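You operate a simulated robot arm through the tools that you are given. There is no shell and no other tool.

Carry out the task below with a simulated robot arm. There is one attempt and no reset: what you move stays moved.

Task
Free the askew blank, square it up and fold it.
Fine: mode SET, open button, blank to guide and stop, mode RUN, guard shut, one fold with hands clear.

Only the result counts: the job must be done as asked and must still hold three seconds after the hand-in. Knocking over, shifting, dropping, spilling or breaking anything else fails it. Flat cloth is picked up by pressing the open fingertips on it (5 to 10 N) and closing them slowly along it; thin cloth reads only 2 to 8 mm in the jaws.

Robot
A 7-joint arm with a fingered hand, fixed in place. Base frame: the origin is at the foot of the arm, x ahead of it, y to its left, z up; the work surface is at about z = 910. Units: mm, rad, N and s.
Its first joint turns from -2.007 to 2.007 rad. Payload 5 kg.
The tool frame sits at the grasp point between the pads (the TCP): z along the fingers, y along the line on which they close. The tips reach 32 mm beyond it. Largest opening 160 mm; the body of the gripper starts 89 mm behind the TCP. The gripper is a hand of 4 fingers: y runs from the thumb to the fingers, the wrist lies at [0, 0, -267] in the tool frame.
Orientation is that of the tool frame in the base frame, as [roll, pitch, yaw] about the fixed x, y, z axes, in that order (R = Rz(yaw) Ry(pitch) Rx(roll)). With the fingers straight down and closing along the base's y, the tool's x points along the base's -x, its y along +y and its z along -z.

Tools
- The arm moves only by the tool jog_arm. Its argument "steps" is a list of rows, each a list of 2 entries, a list of its own where there are three numbers: the shift along the tool's x, y, z in units of 25 mm (1.0 is 25 mm), then the turn, a rotation vector about the tool's x, y, z in units of 6 degrees (1.0 is 6 degrees). In form: [[[x, y, z], [ax, ay, az]], ...]. A call has 1 to 20 rows; each row shifts and turns the commanded pose from where the row before left it, along the tool's axes as they then stand. A call with a number of a shift or a turn outside -1 to 1 is refused whole. Rows are played at 5 a second. More than 50 mm and 0.15 rad between two rows, and nothing of the call is played. A pose out of reach is approached as far as the arm can. The call stops where the force on the tool passes 40 N (or 10 N more than at its start, if that is more) or the arm is blocked; 0.2 s more then pass. In this call time passes only in rows, and 0.2 s behind the last. The reply holds the time, the measured pose of the TCP, the force on the tool along the base axes, the opening and the grip force, in the units named above and with some noise, with the torque about the TCP (base axes, N m) and any sound that the robot's microphone picked up, and new pictures: "pictures" is both (left out), scene, wrist or none.
- Cameras (640 x 400 px; columns grow to the right, rows downward): "scene" is fixed at [398.9, 651.2, 1637.2]; the picture's right is [-0.97, -0.24, 0.00], its down [-0.11, 0.47, -0.88] and it looks along [0.21, -0.85, -0.48] (base axes); focal length 224 px, centre (320, 200). "wrist" rides on the gripper at [80, -4, -114] in the tool frame; the picture's right is [0.05, 1.00, 0.00], its down [-0.82, 0.04, -0.58] and it looks along [-0.58, 0.03, 0.82] (tool axes); focal length 265 px, centre (320, 200). There is no depth. A picture from a camera that has moved, and an enlarged one, comes with that camera's place and axes in the base frame and with its lens.
- slide_trunk(by): slides the trunk up (or, below 0, down) by that many mm; the arm rides with it, the base frame stays. It gives what a move gives, with no picture.
- move_fingers(finger1, finger2, finger3, thumb_bend): sets how far each is bent, from 0 (flat) to 1 (curled in); at 0.3 the hand is open as for a grip, at 0.7 the pads meet at the TCP. One left out holds its place. A second passes; each finger stops where it meets its share of the squeeze, and holds until it gets a number again. It is the only way to open and close the hand. It gives what a move gives, with no picture; readings hold the bend of each and the force on the fingers (four entries, about 0 where the hand has none), thumb and palm.
- enlarge(camera, box): a new picture of the part [left, top, right, bottom] of that camera's present view, enlarged. It takes no simulated time.
- finish_job(): hands the job in; it is judged then, once.

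Places have to be worked out from the pictures, the camera data and where the tool is seen. Open the gripper and draw the arm clear of the work before you hand the job in, unless the task says otherwise.

The tools are called after "Request:" by a JSON object that holds its "fn" and its "kwargs". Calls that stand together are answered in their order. jog_arm: Moves the arm, as the interface text tells. Its arguments: {"type":"object","properties":{"steps":{"type":"array"},"pictures":{"type":"string","enum":["both","scene","wrist","none"]}},"required":["steps"]} The other tools are called the same way: slide_trunk (by) slides the trunk up or down; move_fingers (finger1, finger2, finger3, thumb_bend) moves the fingers one by one; enlarge (camera, box) takes an enlarged picture of a part of a camera's view; finish_job () hands the job in.

At the start:

```text
clock: 0.0
eef_pos: [560.9, -84.5, 1636.0]
orientation: [-3.141, 0.001, -3.141]
force: [0.4, -0.2, 0.1]
torque: [-0.01, -0.03, 0.01]
finger_gap: 159.8
gripper_force: 0.1
shape: jaw
bend: [0.3, 0.3, 0.3, 0.3]
finger forces: [0.0, 0.1, 0.0, 0.0, 0.0, 0.1]
trunk travel left (down, up): [-775.0, 215.0]
```

scene: 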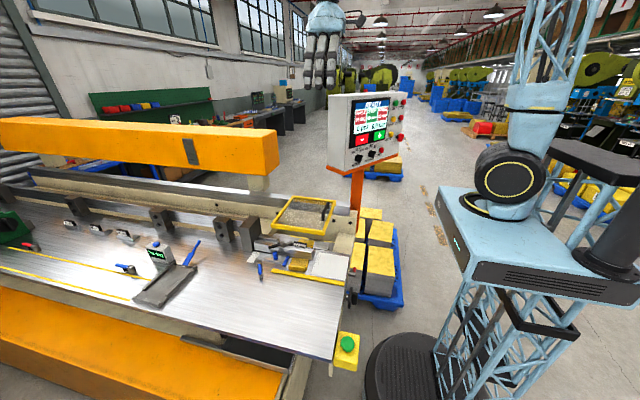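
wrist: 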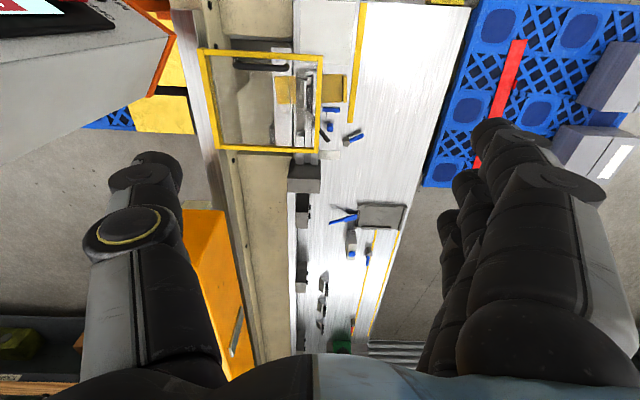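

The scene shows a folding machine with a panel, a guard (yellow frame), and a green button. I'll enlarge several portions to understand it before moving.

Request:
{"fn": "enlarge", "kwargs": {"camera": "scene", "box": [230, 180, 390, 300]}}

Request:
{"fn": "enlarge", "kwargs": {"camera": "scene", "box": [320, 80, 420, 180]}}

Request:
{"fn": "enlarge", "kwargs": {"camera": "wrist", "box": [180, 0, 480, 190]}}

Request:
{"fn": "enlarge", "kwargs": {"camera": "scene", "box": [0, 180, 240, 320]}}

```text
3.33 times, centred on (310, 240) of scene
camera zoom: at [398.9, 651.2, 1637.2], right [-0.97, -0.24, 0.0], down [-0.11, 0.47, -0.88], along [0.21, -0.85, -0.48], focal length 748 px, centre (353, 67)
```

zoom: 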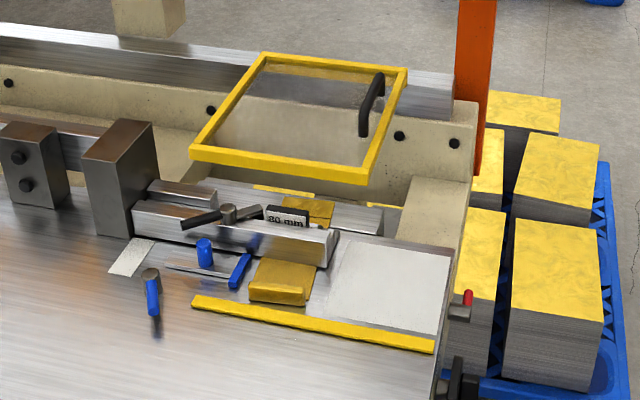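

```text
4.00 times, centred on (370, 130) of scene
camera zoom: at [398.9, 651.2, 1637.2], right [-0.97, -0.24, 0.0], down [-0.11, 0.47, -0.88], along [0.21, -0.85, -0.48], focal length 898 px, centre (120, 480)
```

zoom: 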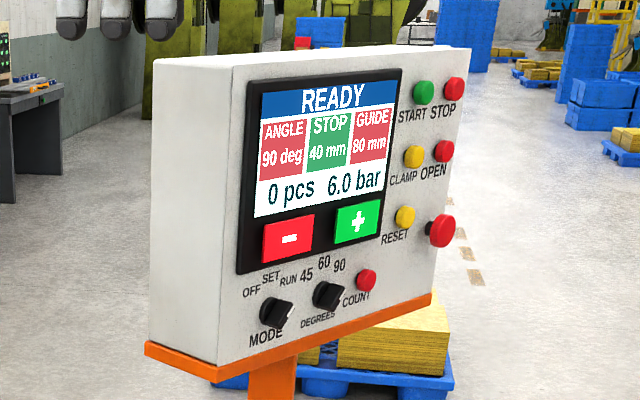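

```text
2.11 times, centred on (330, 95) of wrist
camera zoom: at [479.7, -89.4, 1749.9], right [-0.05, 1.0, 0.0], down [0.82, 0.04, 0.58], along [0.58, 0.03, -0.82], focal length 559 px, centre (299, 421)
```

zoom: 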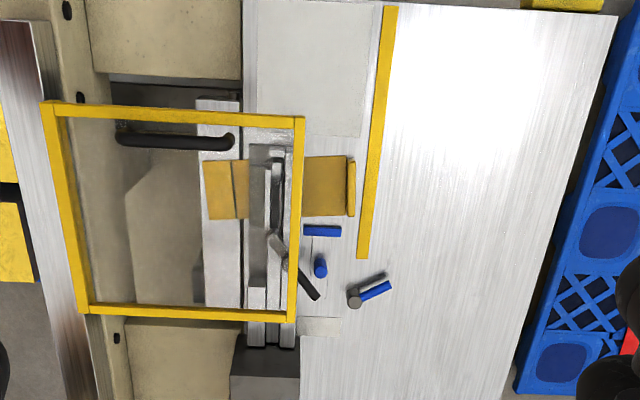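

```text
2.67 times, centred on (120, 250) of scene
camera zoom: at [398.9, 651.2, 1637.2], right [-0.97, -0.24, 0.0], down [-0.11, 0.47, -0.88], along [0.21, -0.85, -0.48], focal length 599 px, centre (853, 67)
```

zoom: 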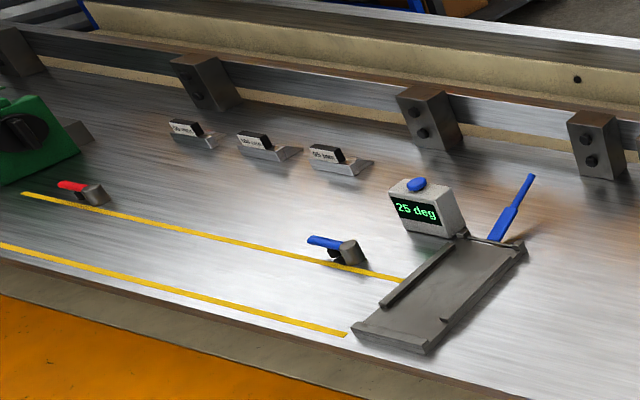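

The panel reads READY with angle 90, stop 40 and guide 80. The buttons face +y and slightly toward −x, and the panel sits near x≈450–500, y≈−300, z≈1450. I'll tilt the hand toward the panel to get a frontal view.

Request:
{"fn": "jog_arm", "kwargs": {"steps": [[[0, 0, -1], [1, 0, 0]], [[0, 0, -1], [1, 0, 0]], [[0, 0, -1], [1, 0, 0]], [[0, 0, -1], [1, 0, 0]], [[0, 0, -1], [1, 0, 0]], [[0, 0, -1], [1, 0, 0]], [[0, 0, 0], [1, 0, 0]], [[0, 0, 0], [1, 0, 0]], [[0, 0, 0], [1, 0, 0]], [[0, 0, 0], [1, 0, 0]]], "pictures": "both"}}

```text
clock: 2.2
eef_pos: [562.7, -45.1, 1779.6]
orientation: [-2.094, 0.0, 3.141]
force: [-0.5, -0.9, -0.2]
torque: [-0.02, 0.0, 0.01]
finger_gap: 160.1
gripper_force: 0.1
shape: jaw
bend: [0.3, 0.3, 0.3, 0.3]
finger forces: [0.0, 0.0, 0.0, 0.0, 0.1, 0.0]
trunk travel left (down, up): [-775.0, 215.0]
camera wrist: at [481.0, 50.8, 1839.4], right [-0.05, 0.5, -0.87], down [0.82, 0.52, 0.25], along [0.58, -0.69, -0.43], focal length 265 px, centre (320, 200)
```

scene: 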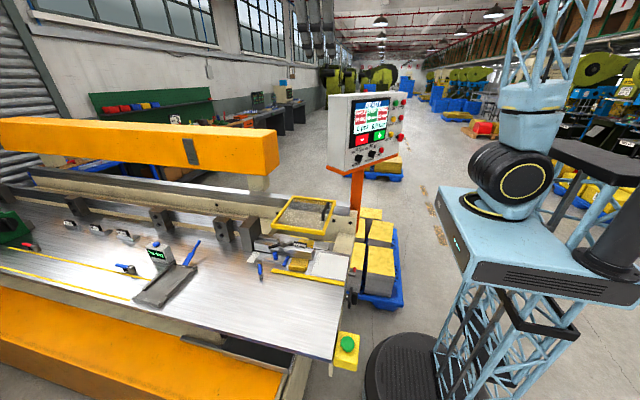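
wrist: 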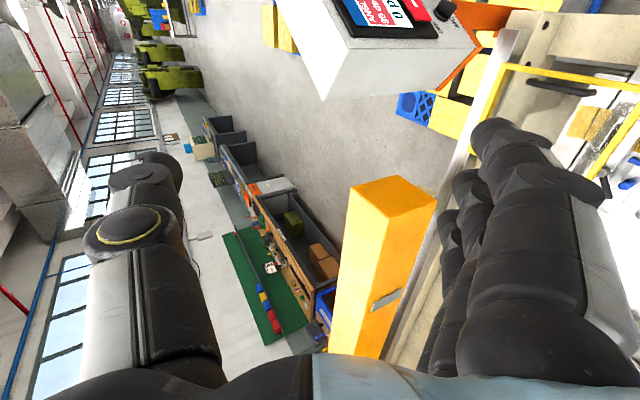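

The panel lies at the top of the wrist picture, i.e. toward −x. I'll turn about the tool's y so the wrist camera looks at it squarely.

Request:
{"fn": "jog_arm", "kwargs": {"steps": [[[0, 0, -1], [0, 1, 0]], [[0, 0, -1], [0, 1, 0]], [[0, 0, -1], [0, 1, 0]], [[0, 0, -1], [0, 1, 0]], [[0, 0, -1], [0, 1, 0]], [[0, 0, -1], [0, 1, 0]]], "pictures": "wrist"}}

```text
clock: 3.8
eef_pos: [642.4, 133.5, 1712.8]
orientation: [-2.119, -0.484, 3.011]
force: [0.3, 0.6, -0.7]
torque: [-0.09, 0.0, 0.01]
finger_gap: 160.0
gripper_force: 0.1
shape: jaw
bend: [0.3, 0.3, 0.3, 0.3]
finger forces: [0.0, 0.0, 0.0, 0.0, 0.0, 0.0]
out of reach, approached as far as the arm can: row 5, 6
trunk travel left (down, up): [-775.0, 215.0]
stopped in row 6: the arm was blocked; the commanded pose is now the measured one
camera wrist: at [611.5, 233.6, 1803.7], right [-0.37, 0.57, -0.73], down [0.9, 0.4, -0.15], along [0.21, -0.71, -0.67], focal length 265 px, centre (320, 200)
```

wrist: 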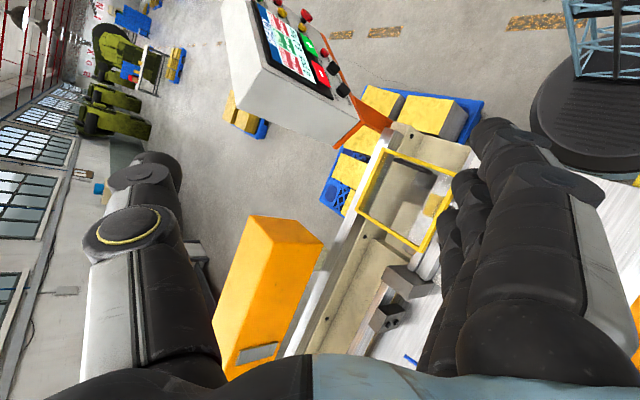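

The arm got near its limit, but the panel is now in view. I'll enlarge it for triangulation and to read the knob.

Request:
{"fn": "enlarge", "kwargs": {"camera": "wrist", "box": [200, 0, 400, 160]}}

Request:
{"fn": "enlarge", "kwargs": {"camera": "scene", "box": [340, 140, 400, 180]}}

Request:
{"fn": "enlarge", "kwargs": {"camera": "wrist", "box": [320, 120, 480, 260]}}

```text
2.50 times, centred on (300, 80) of wrist
camera zoom: at [611.5, 233.6, 1803.7], right [-0.37, 0.57, -0.73], down [0.9, 0.4, -0.15], along [0.21, -0.71, -0.67], focal length 664 px, centre (370, 500)
```

zoom: 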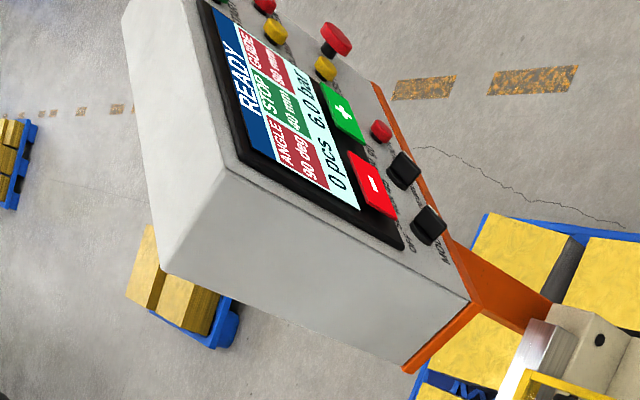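

```text
10.00 times, centred on (370, 160) of scene
camera zoom: at [398.9, 651.2, 1637.2], right [-0.97, -0.24, 0.0], down [-0.11, 0.47, -0.88], along [0.21, -0.85, -0.48], focal length 2246 px, centre (-180, 600)
```

zoom: 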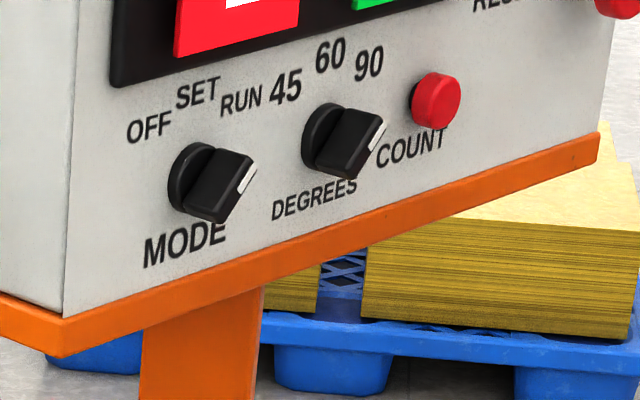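

```text
2.86 times, centred on (400, 190) of wrist
camera zoom: at [611.5, 233.6, 1803.7], right [-0.37, 0.57, -0.73], down [0.9, 0.4, -0.15], along [0.21, -0.71, -0.67], focal length 758 px, centre (91, 229)
```

zoom: 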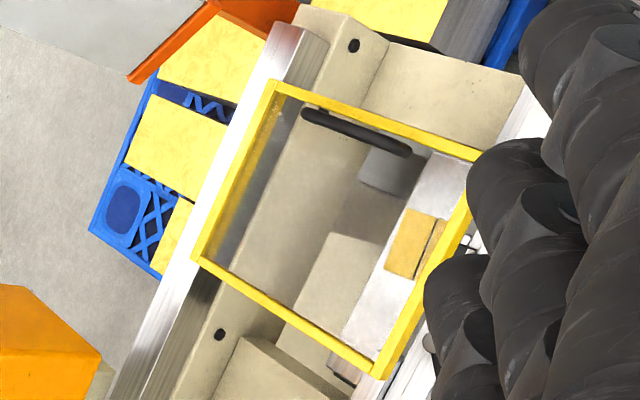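

Triangulated, the MODE knob sits at about [466, −377, 1305], COUNT at [362, −542, 1303] and OPEN at [280, −672, 1449]. That makes the panel normal about (−0.85, 0.53, 0), and MODE currently points to RUN. I'll lower the trunk for better reach, then look at the work area.

Request:
{"fn": "slide_trunk", "kwargs": {"by": -350}}

```text
clock: 7.2
eef_pos: [641.8, 133.2, 1361.7]
orientation: [-2.118, -0.483, 3.008]
force: [-0.3, 0.3, 0.1]
torque: [0.01, 0.01, 0.0]
finger_gap: 160.2
gripper_force: 0.0
shape: jaw
bend: [0.3, 0.3, 0.3, 0.3]
finger forces: [0.1, 0.0, 0.0, 0.0, 0.1, 0.0]
trunk travel left (down, up): [-425.0, 565.0]
```

TCP is now at z≈1362. I'll level the hand back to pointing straight down, to look at the work area from above.

Request:
{"fn": "jog_arm", "kwargs": {"steps": [[[0, 0, 0], [0, 0, 1]], [[0, 0, 0], [0, 0, 1]], [[0, 0, 0], [0, 0, 1]], [[0, 0, 0], [0, 0, 0.37]], [[0, 0, 0], [0, -1, 0]], [[0, 0, 0], [0, -1, 0]], [[0, 0, 0], [0, -1, 0]], [[0, 0, 0], [0, -0.43, 0]], [[0, 0, 0], [-1, 0, 0]], [[0, 0, 0], [-1, 0, 0]], [[0, 0, 0], [-1, 0, 0]], [[0, 0, 0], [-1, 0, 0]], [[0, 0, 0], [-1, 0, 0]], [[0, 0, 0], [-1, 0, 0]]], "pictures": "both"}}

```text
clock: 10.2
eef_pos: [643.1, 132.7, 1362.0]
orientation: [-2.715, 0.002, 3.14]
force: [0.1, 0.2, 0.3]
torque: [0.0, 0.02, 0.02]
finger_gap: 160.1
gripper_force: 0.1
shape: jaw
bend: [0.3, 0.3, 0.3, 0.3]
finger forces: [0.0, 0.1, 0.0, 0.1, 0.0, 0.0]
trunk travel left (down, up): [-425.0, 565.0]
camera wrist: at [561.8, 176.3, 1467.0], right [-0.05, 0.91, -0.41], down [0.82, 0.27, 0.51], along [0.58, -0.31, -0.76], focal length 265 px, centre (320, 200)
```

scene: 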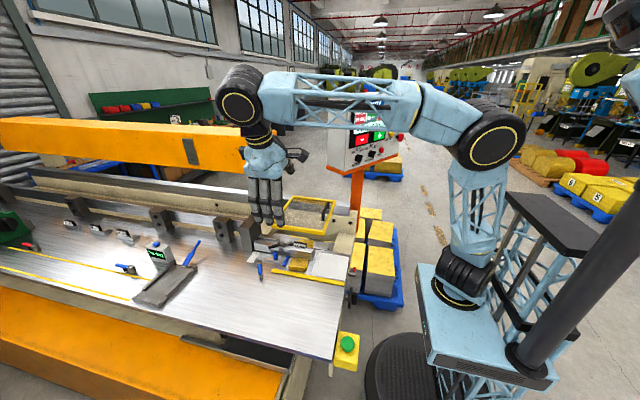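
wrist: 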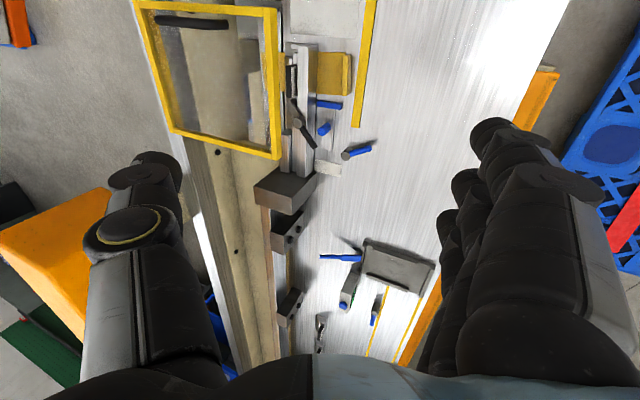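

Good view of the arm now. I'll enlarge the blank and guard region.

Request:
{"fn": "enlarge", "kwargs": {"camera": "wrist", "box": [250, 20, 400, 180]}}

Request:
{"fn": "enlarge", "kwargs": {"camera": "wrist", "box": [120, 0, 300, 170]}}

Request:
{"fn": "enlarge", "kwargs": {"camera": "scene", "box": [240, 215, 355, 290]}}

Request:
{"fn": "enlarge", "kwargs": {"camera": "scene", "box": [320, 270, 380, 380]}}

```text
2.50 times, centred on (325, 100) of wrist
camera zoom: at [561.8, 176.3, 1467.0], right [-0.05, 0.91, -0.41], down [0.82, 0.27, 0.51], along [0.58, -0.31, -0.76], focal length 664 px, centre (308, 450)
```

zoom: 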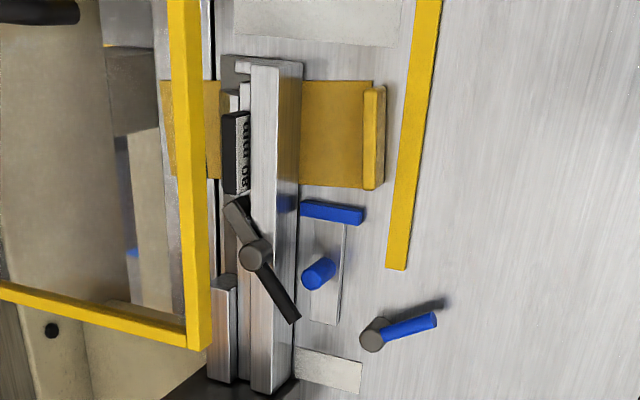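

```text
2.35 times, centred on (210, 85) of wrist
camera zoom: at [561.8, 176.3, 1467.0], right [-0.05, 0.91, -0.41], down [0.82, 0.27, 0.51], along [0.58, -0.31, -0.76], focal length 624 px, centre (579, 471)
```

zoom: 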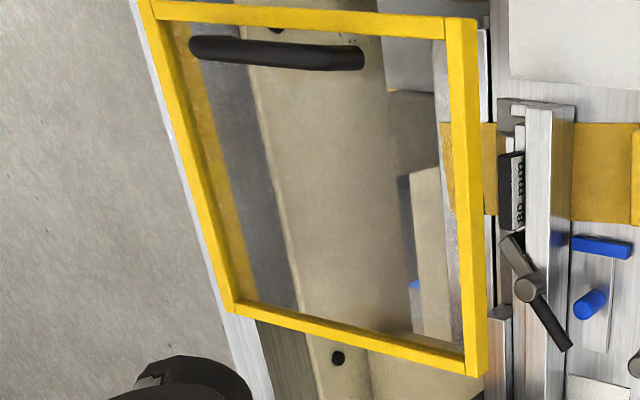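

```text
5.33 times, centred on (298, 252) of scene
camera zoom: at [398.9, 651.2, 1637.2], right [-0.97, -0.24, 0.0], down [-0.11, 0.47, -0.88], along [0.21, -0.85, -0.48], focal length 1198 px, centre (440, -80)
```

zoom: 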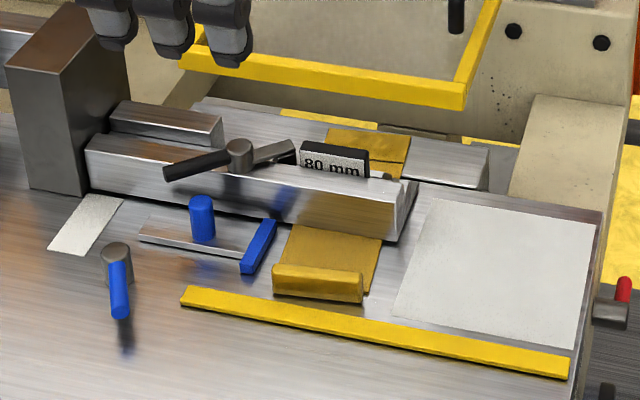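

```text
3.64 times, centred on (350, 325) of scene
camera zoom: at [398.9, 651.2, 1637.2], right [-0.97, -0.24, 0.0], down [-0.11, 0.47, -0.88], along [0.21, -0.85, -0.48], focal length 816 px, centre (211, -254)
```

zoom: 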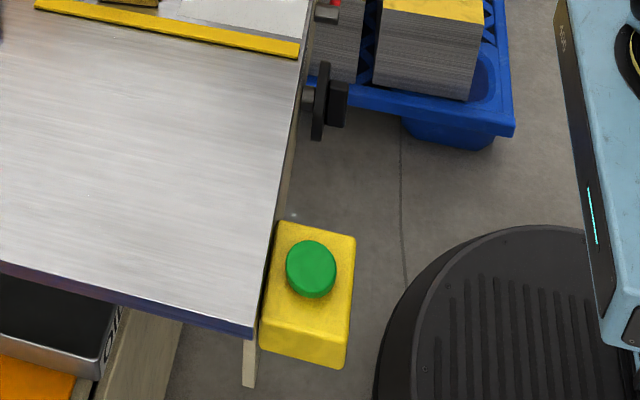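

The guard frame is almost level at z≈1050–1075, spanning x 563–807 and y −97 to −350. I'll zoom in to find its hinge and the details of the blank, guide and stop.

Request:
{"fn": "enlarge", "kwargs": {"camera": "scene", "box": [270, 190, 350, 240]}}

Request:
{"fn": "enlarge", "kwargs": {"camera": "scene", "box": [280, 230, 330, 275]}}

Request:
{"fn": "enlarge", "kwargs": {"camera": "wrist", "box": [280, 30, 360, 100]}}

Request:
{"fn": "enlarge", "kwargs": {"camera": "wrist", "box": [120, 0, 220, 70]}}

```text
8.00 times, centred on (310, 215) of scene
camera zoom: at [398.9, 651.2, 1637.2], right [-0.97, -0.24, 0.0], down [-0.11, 0.47, -0.88], along [0.21, -0.85, -0.48], focal length 1796 px, centre (400, 80)
```

zoom: 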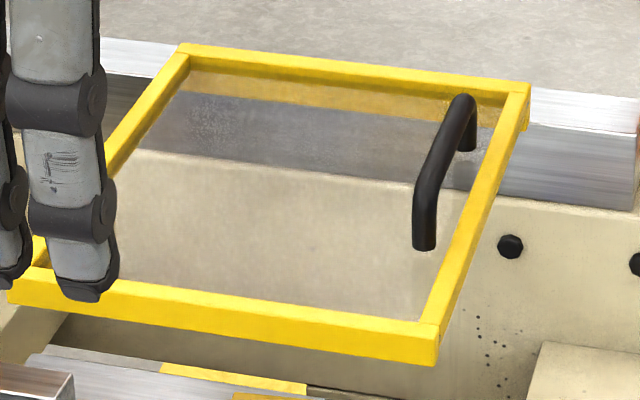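

```text
8.89 times, centred on (305, 252) of scene
camera zoom: at [398.9, 651.2, 1637.2], right [-0.97, -0.24, 0.0], down [-0.11, 0.47, -0.88], along [0.21, -0.85, -0.48], focal length 1996 px, centre (453, -267)
```

zoom: 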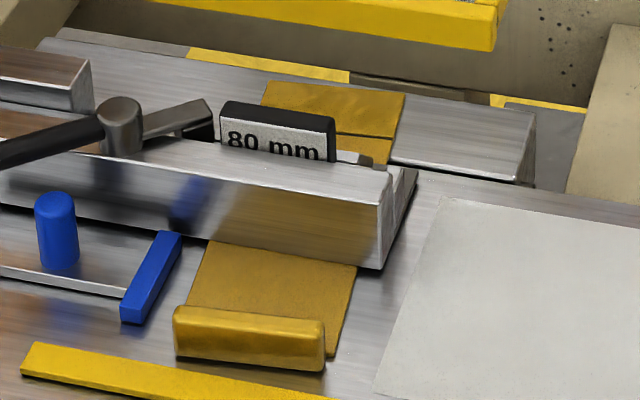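

```text
5.71 times, centred on (320, 65) of wrist
camera zoom: at [561.8, 176.3, 1467.0], right [-0.05, 0.91, -0.41], down [0.82, 0.27, 0.51], along [0.58, -0.31, -0.76], focal length 1517 px, centre (320, 971)
```

zoom: 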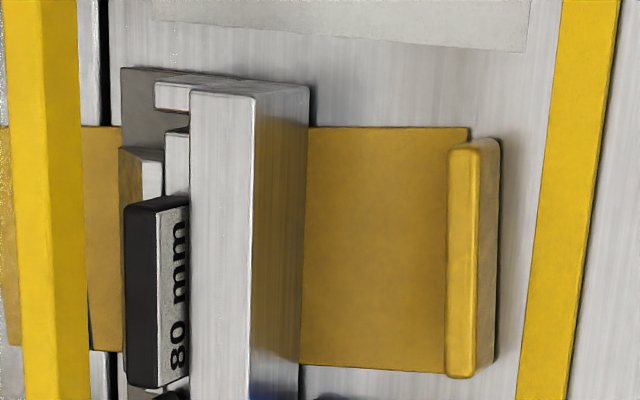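

```text
5.71 times, centred on (170, 35) of wrist
camera zoom: at [561.8, 176.3, 1467.0], right [-0.05, 0.91, -0.41], down [0.82, 0.27, 0.51], along [0.58, -0.31, -0.76], focal length 1517 px, centre (1177, 1143)
```

zoom: 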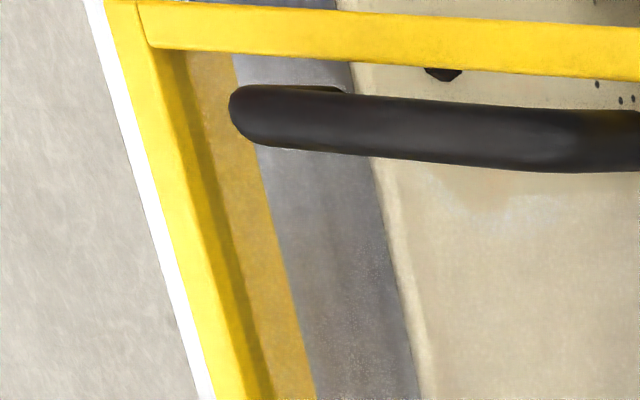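

The blank has a raised front lip (x≈628–699, y≈−8) and is askew by about 6°. A blue fence, likely the guide, sits at x≈716. I'll zoom in on the rear to find the stop.

Request:
{"fn": "enlarge", "kwargs": {"camera": "scene", "box": [280, 225, 340, 255]}}

Request:
{"fn": "enlarge", "kwargs": {"camera": "wrist", "box": [230, 30, 310, 120]}}

Request:
{"fn": "enlarge", "kwargs": {"camera": "scene", "box": [265, 190, 300, 215]}}

```text
10.67 times, centred on (310, 240) of scene
camera zoom: at [398.9, 651.2, 1637.2], right [-0.97, -0.24, 0.0], down [-0.11, 0.47, -0.88], along [0.21, -0.85, -0.48], focal length 2395 px, centre (427, -227)
```

zoom: 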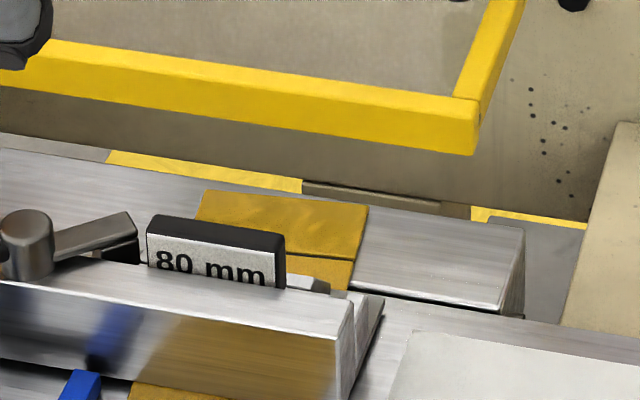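

```text
4.44 times, centred on (270, 75) of wrist
camera zoom: at [561.8, 176.3, 1467.0], right [-0.05, 0.91, -0.41], down [0.82, 0.27, 0.51], along [0.58, -0.31, -0.76], focal length 1180 px, centre (542, 756)
```

zoom: 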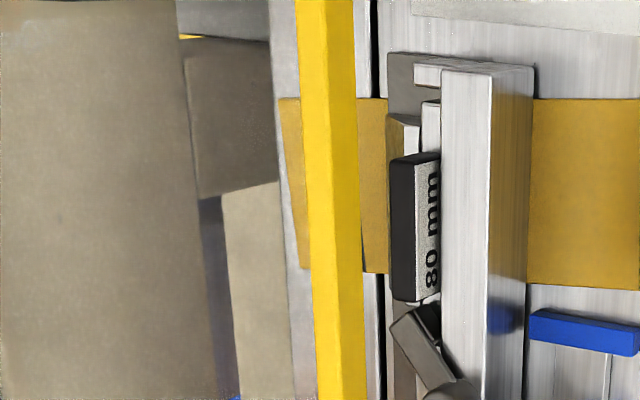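

```text
16.00 times, centred on (282, 202) of scene
camera zoom: at [398.9, 651.2, 1637.2], right [-0.97, -0.24, 0.0], down [-0.11, 0.47, -0.88], along [0.21, -0.85, -0.48], focal length 3593 px, centre (920, 160)
```

zoom: 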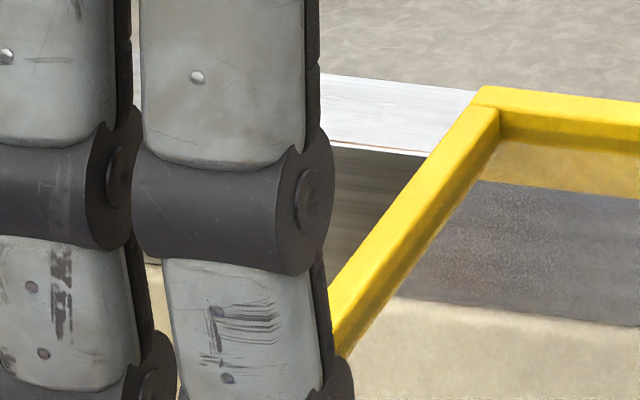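

The back of the leaf shows only the gap to the floor, so the long yellow bar at y≈+15 on the operator side looks like the stop: the fold line at y≈−155 and the 40 mm flange agree with it. I'll look at more details: the palm button box, the table edge, and the wide machine view.

Request:
{"fn": "enlarge", "kwargs": {"camera": "scene", "box": [330, 325, 365, 375]}}

Request:
{"fn": "enlarge", "kwargs": {"camera": "scene", "box": [330, 255, 365, 310]}}

Request:
{"fn": "enlarge", "kwargs": {"camera": "scene", "box": [340, 95, 410, 145]}}

Request:
{"fn": "enlarge", "kwargs": {"camera": "scene", "box": [0, 100, 280, 260]}}

```text
8.00 times, centred on (348, 350) of scene
camera zoom: at [398.9, 651.2, 1637.2], right [-0.97, -0.24, 0.0], down [-0.11, 0.47, -0.88], along [0.21, -0.85, -0.48], focal length 1796 px, centre (100, -1000)
```

zoom: 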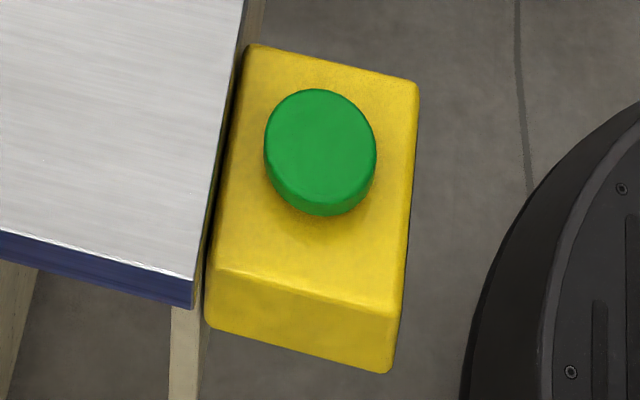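

```text
7.27 times, centred on (348, 282) of scene
camera zoom: at [398.9, 651.2, 1637.2], right [-0.97, -0.24, 0.0], down [-0.11, 0.47, -0.88], along [0.21, -0.85, -0.48], focal length 1633 px, centre (120, -400)
```

zoom: 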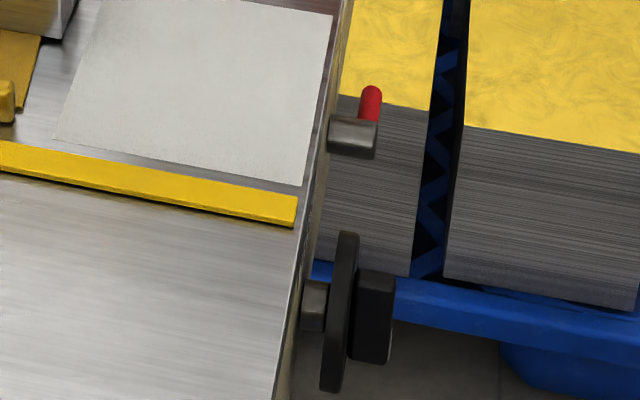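

```text
8.00 times, centred on (375, 120) of scene
camera zoom: at [398.9, 651.2, 1637.2], right [-0.97, -0.24, 0.0], down [-0.11, 0.47, -0.88], along [0.21, -0.85, -0.48], focal length 1796 px, centre (-120, 840)
```

zoom: 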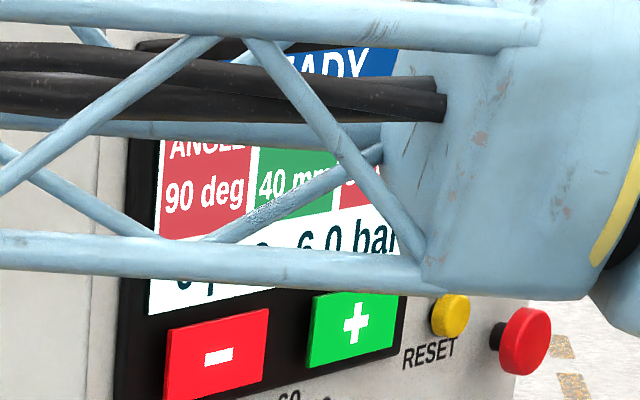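

```text
2.29 times, centred on (140, 180) of scene
camera zoom: at [398.9, 651.2, 1637.2], right [-0.97, -0.24, 0.0], down [-0.11, 0.47, -0.88], along [0.21, -0.85, -0.48], focal length 513 px, centre (731, 246)
```

zoom: 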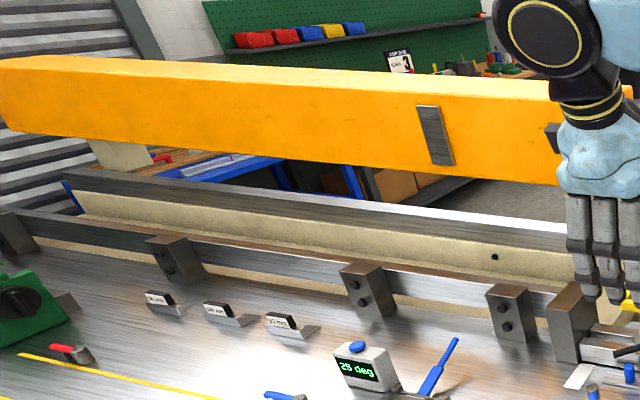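

The panel is partly behind the forearm but the knobs are visible. I'll zoom hard on the MODE knob to get its exact orientation and label directions.

Request:
{"fn": "enlarge", "kwargs": {"camera": "scene", "box": [350, 146, 374, 166]}}

Request:
{"fn": "enlarge", "kwargs": {"camera": "scene", "box": [366, 142, 390, 162]}}

```text
16.00 times, centred on (362, 156) of scene
camera zoom: at [398.9, 651.2, 1637.2], right [-0.97, -0.24, 0.0], down [-0.11, 0.47, -0.88], along [0.21, -0.85, -0.48], focal length 3593 px, centre (-352, 904)
```

zoom: 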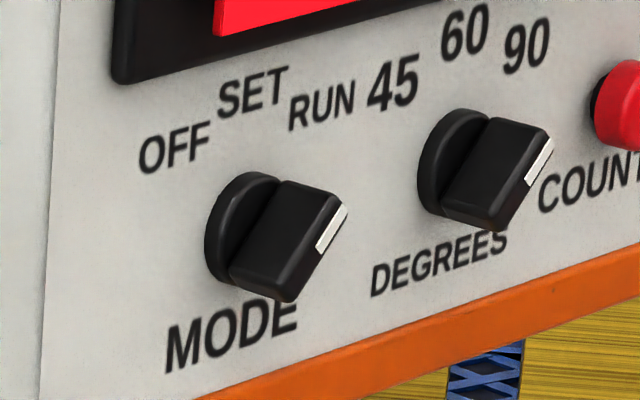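

```text
16.00 times, centred on (378, 152) of scene
camera zoom: at [398.9, 651.2, 1637.2], right [-0.97, -0.24, 0.0], down [-0.11, 0.47, -0.88], along [0.21, -0.85, -0.48], focal length 3593 px, centre (-608, 968)
```

zoom: 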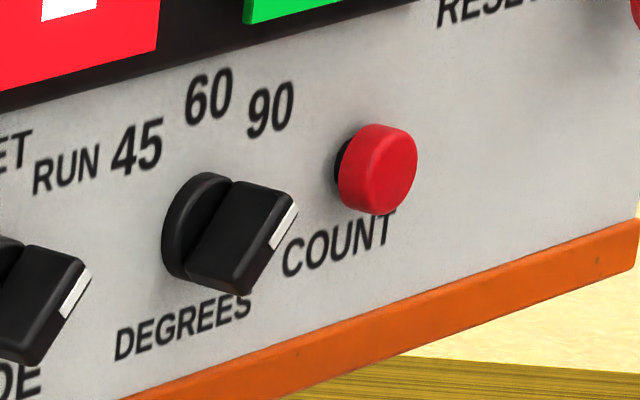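

MODE bar is at 45° (RUN), so SET is straight up. Before touching anything I want a side view of the guard, so I'll bring the hand toward the −x end of the machine, above the table.

Request:
{"fn": "jog_arm", "kwargs": {"steps": [[[1, 0, 0], [-1, 0, 0]], [[1, 0, 0], [-1, 0, 0]], [[1, 0, 0], [-1, 0, 0]], [[1, 0, 0], [-1, 0, 0]], [[1, 0, 0], [-0.07, 0, 0]], [[0.32, -1, 1], [0, 0, 0]], [[0.32, -1, 1], [0, 0, 0]], [[0.32, -1, 1], [0, 0, 0]], [[0.32, -1, 1], [0, 0, 0]], [[0.32, -1, 1], [0, 0, 0]], [[0.32, -1, 1], [0, 0, 0]]], "pictures": "both"}}

```text
clock: 12.6
eef_pos: [471.2, -21.1, 1211.0]
orientation: [3.141, -0.001, 3.139]
force: [-0.1, 0.8, -0.1]
torque: [-0.03, 0.0, -0.02]
finger_gap: 160.0
gripper_force: 0.1
shape: jaw
bend: [0.3, 0.3, 0.3, 0.3]
finger forces: [0.0, 0.0, 0.1, 0.1, 0.0, 0.0]
trunk travel left (down, up): [-425.0, 565.0]
camera wrist: at [389.7, -25.3, 1324.2], right [-0.05, 1.0, 0.0], down [0.82, 0.04, 0.58], along [0.58, 0.03, -0.82], focal length 265 px, centre (320, 200)
```

scene: 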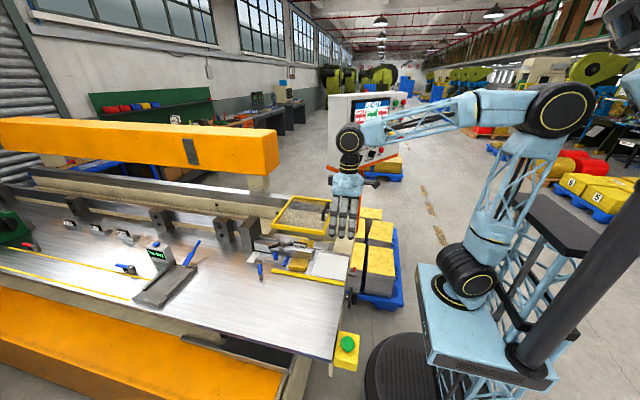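
wrist: 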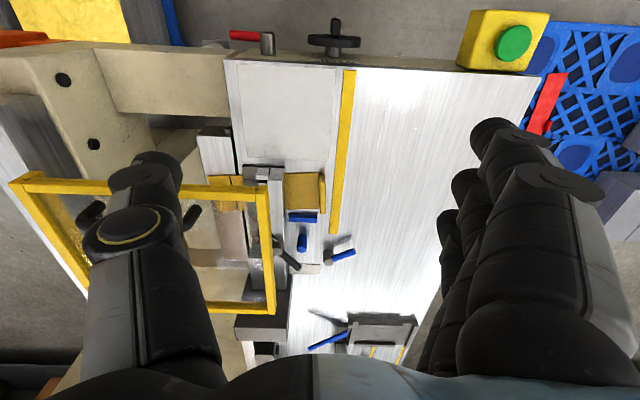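

The arm folds well. I'll shift toward −y and tilt the hand so the wrist camera looks along the machine at the guard from its −x side.

Request:
{"fn": "jog_arm", "kwargs": {"steps": [[[0.4, -1, 0], [0, -1, 0]], [[0.4, -1, 0], [0, -1, 0]], [[0.4, -1, 0], [0, -1, 0]], [[0.4, -1, 0], [0, -1, 0]], [[0.4, -1, 0], [0, -1, 0]], [[0.4, -1, 0], [0, -1, 0]]], "pictures": "both"}}

```text
clock: 14.0
eef_pos: [484.9, -163.2, 1101.1]
orientation: [-3.139, 0.634, 3.137]
force: [0.5, -1.5, 0.1]
torque: [0.07, -0.03, 0.06]
finger_gap: 159.9
gripper_force: 0.1
shape: jaw
bend: [0.3, 0.3, 0.3, 0.3]
finger forces: [0.1, 0.0, 0.0, 0.0, 0.0, 0.0]
out of reach, approached as far as the arm can: row 2, 3, 4, 5, 6
trunk travel left (down, up): [-425.0, 565.0]
camera wrist: at [352.7, -167.0, 1143.6], right [-0.04, 1.0, -0.03], down [0.32, 0.04, 0.95], along [0.95, 0.02, -0.32], focal length 265 px, centre (320, 200)
```

scene: 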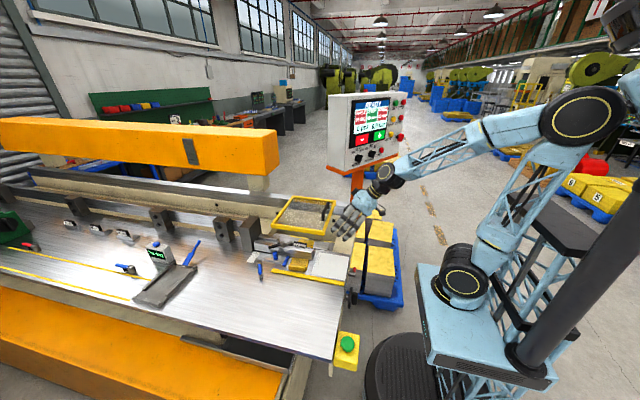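
wrist: 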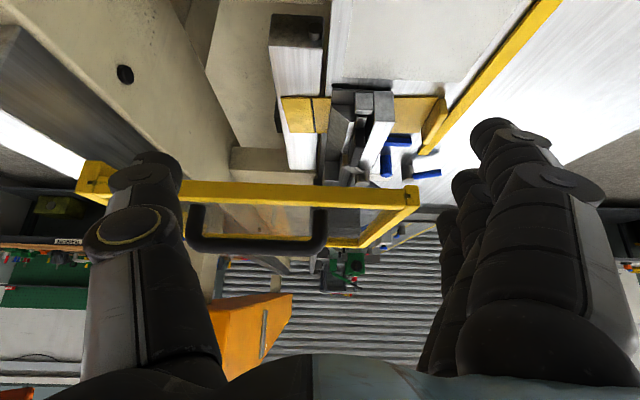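

This inverted view shows the guard edge-on. I'll enlarge it to find the hinge side and look for support arms.

Request:
{"fn": "enlarge", "kwargs": {"camera": "wrist", "box": [60, 60, 440, 270]}}

Request:
{"fn": "enlarge", "kwargs": {"camera": "wrist", "box": [260, 80, 460, 210]}}

Request:
{"fn": "enlarge", "kwargs": {"camera": "wrist", "box": [0, 120, 140, 220]}}

Request:
{"fn": "enlarge", "kwargs": {"camera": "scene", "box": [325, 85, 415, 175]}}

```text
1.68 times, centred on (250, 165) of wrist
camera zoom: at [352.7, -167.0, 1143.6], right [-0.04, 1.0, -0.03], down [0.32, 0.04, 0.95], along [0.95, 0.02, -0.32], focal length 447 px, centre (438, 259)
```

zoom: 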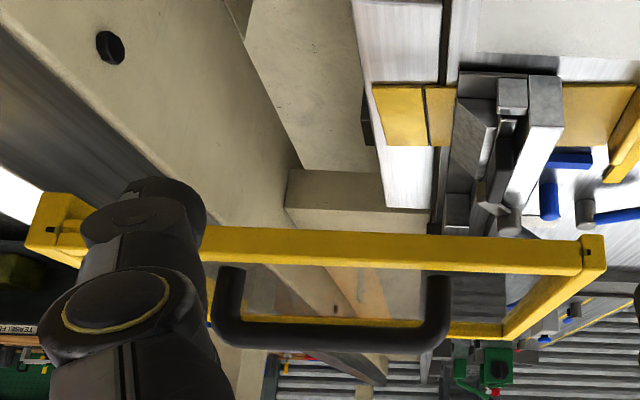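

```text
3.08 times, centred on (360, 145) of wrist
camera zoom: at [352.7, -167.0, 1143.6], right [-0.04, 1.0, -0.03], down [0.32, 0.04, 0.95], along [0.95, 0.02, -0.32], focal length 817 px, centre (197, 369)
```

zoom: 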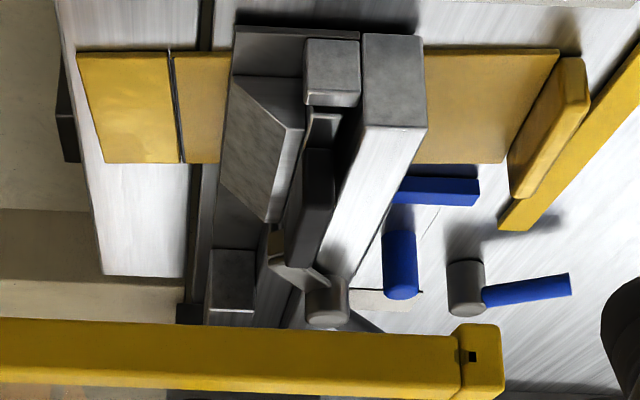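

```text
4.00 times, centred on (70, 170) of wrist
camera zoom: at [352.7, -167.0, 1143.6], right [-0.04, 1.0, -0.03], down [0.32, 0.04, 0.95], along [0.95, 0.02, -0.32], focal length 1062 px, centre (1320, 320)
```

zoom: 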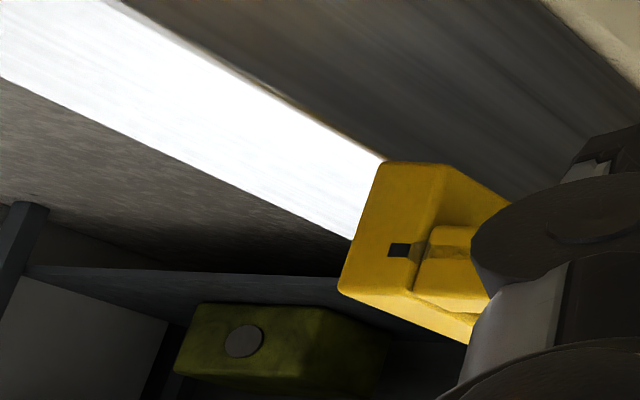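

```text
4.44 times, centred on (370, 130) of scene
camera zoom: at [398.9, 651.2, 1637.2], right [-0.97, -0.24, 0.0], down [-0.11, 0.47, -0.88], along [0.21, -0.85, -0.48], focal length 998 px, centre (98, 511)
```

zoom: 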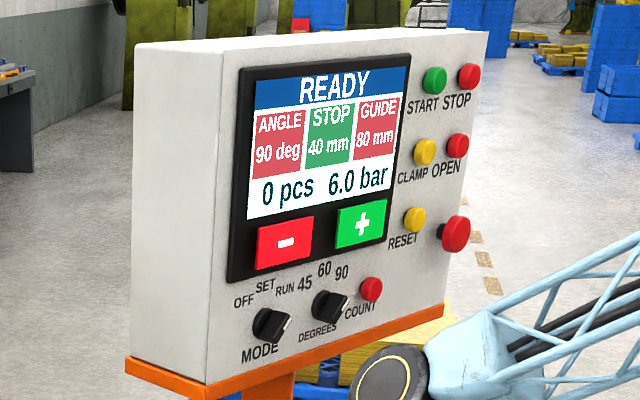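

The score line on the blank lies slightly behind the fold gap, so the blank must come +y to the yellow stop bar and +x to the blue guide. The guard looks level, and the display still says READY. The arm fell short of the last commanded pose, so I'll check whether it settles there.

Request:
{"fn": "jog_arm", "kwargs": {"steps": [[[0, 0, 0], [0, 0, 0]], [[0, 0, 0], [0, 0, 0]]], "pictures": "none"}}

```text
clock: 14.6
eef_pos: [486.2, -160.9, 1100.7]
orientation: [-3.14, 0.628, 3.139]
force: [0.1, -0.6, -0.1]
torque: [0.01, -0.02, -0.01]
finger_gap: 160.2
gripper_force: 0.0
shape: jaw
bend: [0.3, 0.3, 0.3, 0.3]
finger forces: [0.1, 0.0, 0.0, 0.0, 0.0, 0.1]
trunk travel left (down, up): [-425.0, 565.0]
```

It holds at [486, −161, 1101]. I'll test an upward move at this orientation to learn the reach limits.

Request:
{"fn": "jog_arm", "kwargs": {"steps": [[[-0.588, 0, -0.809], [0, 0, 0]], [[-0.588, 0, -0.809], [0, 0, 0]]], "pictures": "none"}}

```text
clock: 15.2
eef_pos: [491.2, -153.5, 1130.8]
orientation: [3.124, 0.583, -3.138]
force: [-0.3, 1.0, -0.2]
torque: [-0.01, 0.07, -0.02]
finger_gap: 159.7
gripper_force: 0.1
shape: jaw
bend: [0.3, 0.3, 0.3, 0.3]
finger forces: [0.0, 0.1, 0.0, 0.0, 0.0, 0.1]
trunk travel left (down, up): [-425.0, 565.0]
```

Request:
{"fn": "jog_arm", "kwargs": {"steps": [[[0, 0, 0], [0, 0, 0]], [[0, 0, 0], [0, 0, 0]], [[0, 0, 0], [0, 0, 0]]], "pictures": "scene"}}

```text
clock: 16.0
eef_pos: [486.8, -162.3, 1131.8]
orientation: [3.122, 0.585, 3.121]
force: [1.1, 0.0, -1.3]
torque: [-0.02, 0.02, 0.0]
finger_gap: 160.1
gripper_force: 0.1
shape: jaw
bend: [0.3, 0.3, 0.3, 0.3]
finger forces: [0.0, 0.0, 0.1, 0.0, 0.0, 0.0]
trunk travel left (down, up): [-425.0, 565.0]
```

scene: 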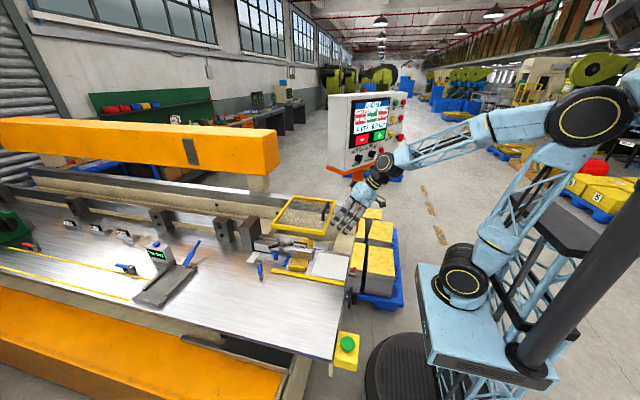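

The limit seems to be the shoulder leaning back, so raising the trunk will allow the wrist closer in at panel height. I'll raise it 120 mm, then half-close the hand to see how the fingers move.

Request:
{"fn": "slide_trunk", "kwargs": {"by": 120}}

Request:
{"fn": "move_fingers", "kwargs": {"finger1": 0.55, "finger2": 0.55, "finger3": 0.55, "thumb_bend": 0.55}}

Request:
{"fn": "enlarge", "kwargs": {"camera": "wrist", "box": [0, 0, 640, 400]}}

```text
clock: 17.5
eef_pos: [484.5, -160.0, 1269.4]
orientation: [3.14, 0.621, 3.14]
force: [0.3, -0.7, -0.5]
torque: [0.01, 0.02, -0.01]
finger_gap: 160.0
gripper_force: 0.0
shape: jaw
bend: [0.3, 0.3, 0.3, 0.3]
finger forces: [0.0, 0.0, 0.1, 0.0, 0.0, 0.0]
trunk travel left (down, up): [-545.0, 445.0]
```

```text
clock: 18.5
eef_pos: [484.5, -159.9, 1269.5]
orientation: [3.14, 0.621, 3.137]
force: [1.3, 0.6, 0.4]
torque: [0.03, -0.01, 0.01]
finger_gap: 72.8
gripper_force: 0.1
shape: fingers
bend: [0.55, 0.55, 0.55, 0.55]
finger forces: [0.0, 0.0, 0.0, 0.0, 0.0, 0.0]
trunk travel left (down, up): [-545.0, 445.0]
```

```text
1.00 times, centred on (320, 200) of wrist (not enlarged: the box is as wide or as high as the picture)
camera zoom: at [352.8, -164.0, 1314.6], right [-0.04, 1.0, -0.03], down [0.33, 0.04, 0.94], along [0.94, 0.03, -0.33], focal length 265 px, centre (320, 200)
```

zoom: 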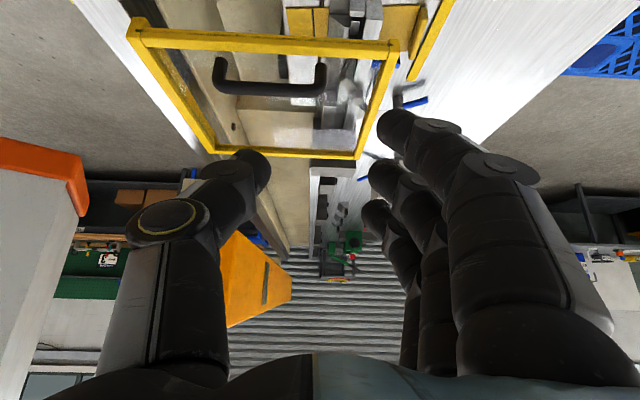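

Fingers behave well, with a 73 mm gap at 0.55. Now I'll pitch the hand up to horizontal, clear of the guard and panel.

Request:
{"fn": "jog_arm", "kwargs": {"steps": [[[0, 0, 0], [0, -1, 0]], [[0, 0, 0], [0, -1, 0]], [[0, 0, 0], [0, -1, 0]], [[0, 0, 0], [0, -1, 0]], [[0, 0, 0], [0, -1, 0]], [[0, 0, 0], [0, -1, 0]], [[0, 0, 0], [0, -1, 0]], [[0, 0, 0], [0, -1, 0]], [[0, 0, 0], [0, -1, 0]]], "pictures": "both"}}

```text
clock: 20.5
eef_pos: [502.4, -167.4, 1247.6]
orientation: [3.139, 0.812, 3.14]
force: [0.5, -1.2, 0.6]
torque: [0.02, -0.05, 0.02]
finger_gap: 72.4
gripper_force: 0.1
shape: fingers
bend: [0.55, 0.55, 0.55, 0.55]
finger forces: [0.0, 0.1, 0.1, 0.1, 0.1, 0.1]
out of reach, approached as far as the arm can: row 1, 3, 4, 5, 6, 7, 8, 9
trunk travel left (down, up): [-545.0, 445.0]
camera wrist: at [364.1, -171.1, 1264.5], right [-0.04, 1.0, -0.04], down [0.14, 0.04, 0.99], along [0.99, 0.03, -0.14], focal length 265 px, centre (320, 200)
```

scene: 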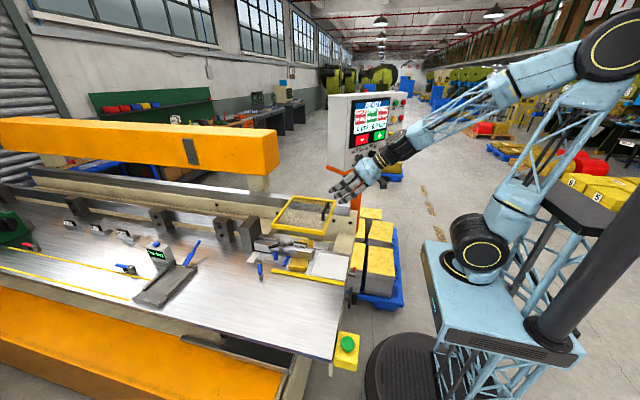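
wrist: 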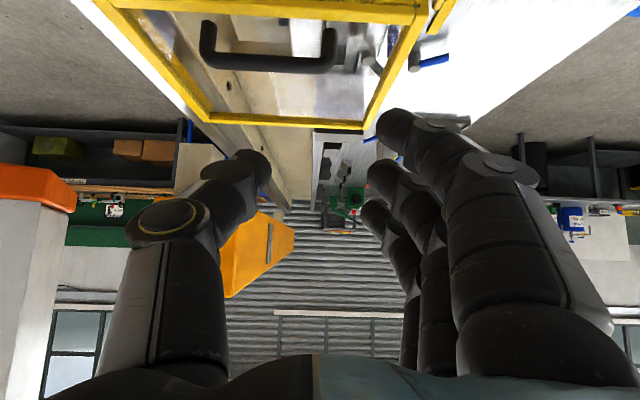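

The wrist can't bend upward past the forearm line in this posture. I'll swing the hand around sideways instead: first straight down, then pointing toward −y, so the forearm rolls.

Request:
{"fn": "jog_arm", "kwargs": {"steps": [[[0, 0, 0], [0, 1, 0]], [[0, 0, 0], [0, 1, 0]], [[0, 0, 0], [0, 1, 0]], [[0, 0, 0], [0, 1, 0]], [[0, 0, 0], [0, 1, 0]], [[0, 0, 0], [0, 1, 0]], [[0, 0, 0], [0, 1, 0]], [[0, 0, 0], [0, 0.75, 0]], [[0, 0, 0], [1, 0, 0]], [[0, 0, 0], [1, 0, 0]], [[0, 0, 0], [1, 0, 0]], [[0, 0, 0], [1, 0, 0]], [[0, 0, 0], [1, 0, 0]], [[0, 0, 0], [1, 0, 0]], [[0, 0, 0], [1, 0, 0]], [[0, 0, 0], [1, 0, 0]], [[0, 0, 0], [1, 0, 0]], [[0, 0, 0], [1, 0, 0]]], "pictures": "both"}}

```text
clock: 24.3
eef_pos: [501.0, -167.3, 1255.1]
orientation: [-2.093, 0.027, 3.14]
force: [-0.5, -0.2, 0.4]
torque: [0.01, -0.01, 0.0]
finger_gap: 72.2
gripper_force: 0.1
shape: fingers
bend: [0.55, 0.55, 0.55, 0.55]
finger forces: [0.1, 0.0, 0.1, 0.0, 0.0, 0.0]
trunk travel left (down, up): [-545.0, 445.0]
camera wrist: at [419.0, -71.0, 1312.9], right [-0.03, 0.5, -0.87], down [0.81, 0.52, 0.27], along [0.59, -0.69, -0.42], focal length 265 px, centre (320, 200)
```

scene: 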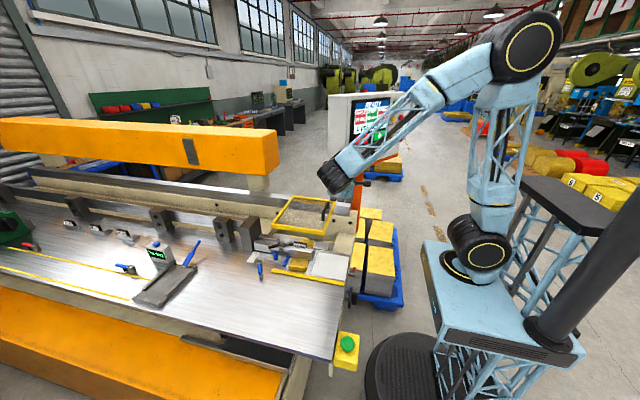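
wrist: 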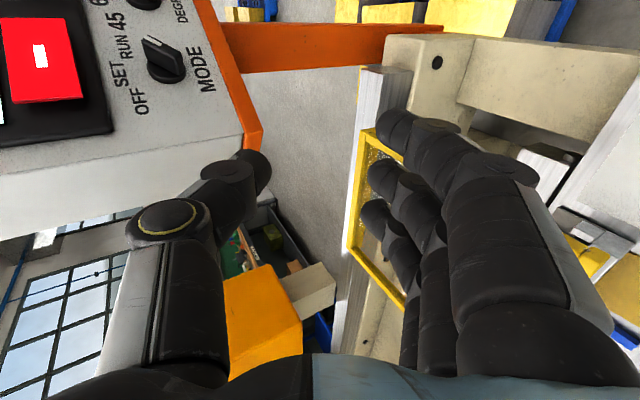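

Now the wrist camera sees the MODE knob directly. I'll zoom in to refine its position and shape.

Request:
{"fn": "enlarge", "kwargs": {"camera": "wrist", "box": [90, 0, 270, 170]}}

```text
2.35 times, centred on (180, 85) of wrist
camera zoom: at [419.0, -71.0, 1312.9], right [-0.03, 0.5, -0.87], down [0.81, 0.52, 0.27], along [0.59, -0.69, -0.42], focal length 624 px, centre (649, 471)
```

zoom: 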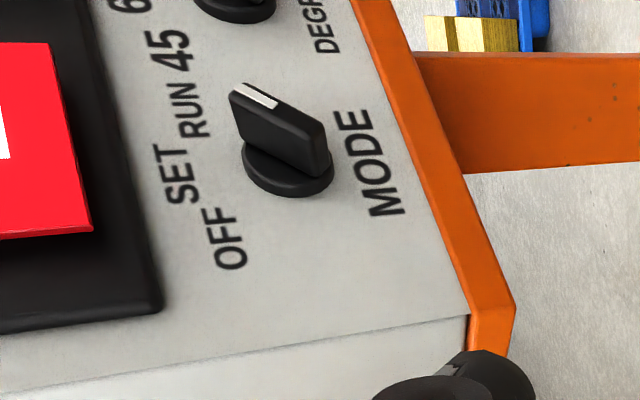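

Very clear view: the bar's white mark points to RUN. I'll continue the swing so the hand points horizontally into the panel (direction ≈ [0.85, −0.53, 0]), still about 200 mm away from it.

Request:
{"fn": "jog_arm", "kwargs": {"steps": [[[0, 0, 0], [1, 0, 0]], [[0, 0, 0], [1, 0, 0]], [[0, 0, 0], [1, 0, 0]], [[0, 0, 0], [1, 0, 0]], [[0, 0, 0], [1, 0, 0]], [[0, -0.2, 0], [0, -1, 0]], [[0, -0.2, 0], [0, -1, 0]], [[0, -0.2, 0], [0, -1, 0]], [[0, -0.2, 0], [0, -1, 0]], [[0, -0.2, 0], [0, -1, 0]], [[0, -0.2, 0], [0, -1, 0]], [[0, -0.2, 0], [0, -1, 0]], [[0, -0.2, 0], [0, -1, 0]], [[0, -0.2, 0], [0, -1, 0]], [[0, -0.2, 0], [0, -0.67, 0]]], "pictures": "both"}}

```text
clock: 27.5
eef_pos: [613.8, -152.3, 1347.5]
orientation: [-1.551, 0.013, -2.131]
force: [0.6, 0.0, -0.4]
torque: [0.02, 0.02, 0.0]
finger_gap: 72.3
gripper_force: 0.1
shape: fingers
bend: [0.55, 0.55, 0.55, 0.55]
finger forces: [0.0, 0.0, 0.0, 0.0, 0.0, 0.0]
out of reach, approached as far as the arm can: row 9, 10, 11, 12, 13, 14, 15
trunk travel left (down, up): [-545.0, 445.0]
camera wrist: at [472.6, -160.6, 1346.1], right [0.0, -0.04, -1.0], down [-0.05, 1.0, -0.04], along [1.0, 0.05, -0.01], focal length 265 px, centre (320, 200)
```

scene: 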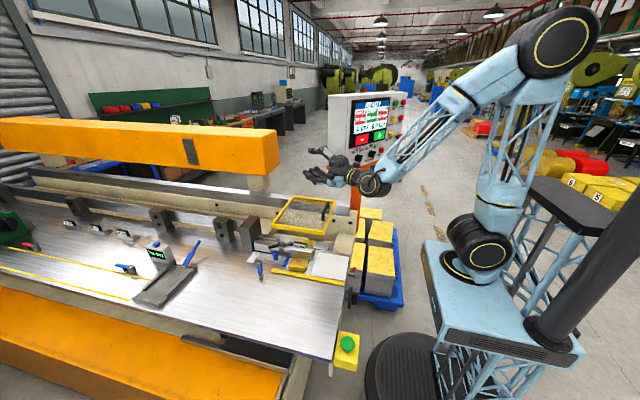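
wrist: 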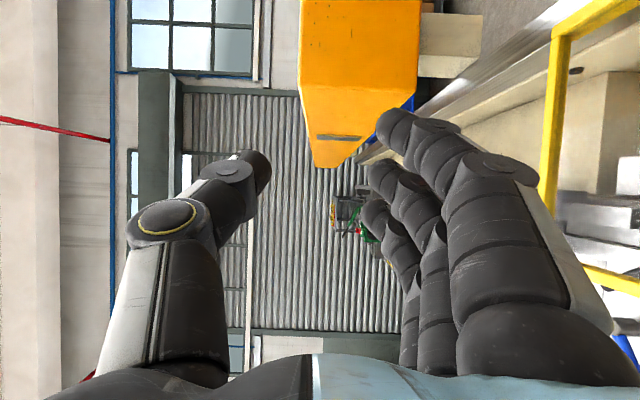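

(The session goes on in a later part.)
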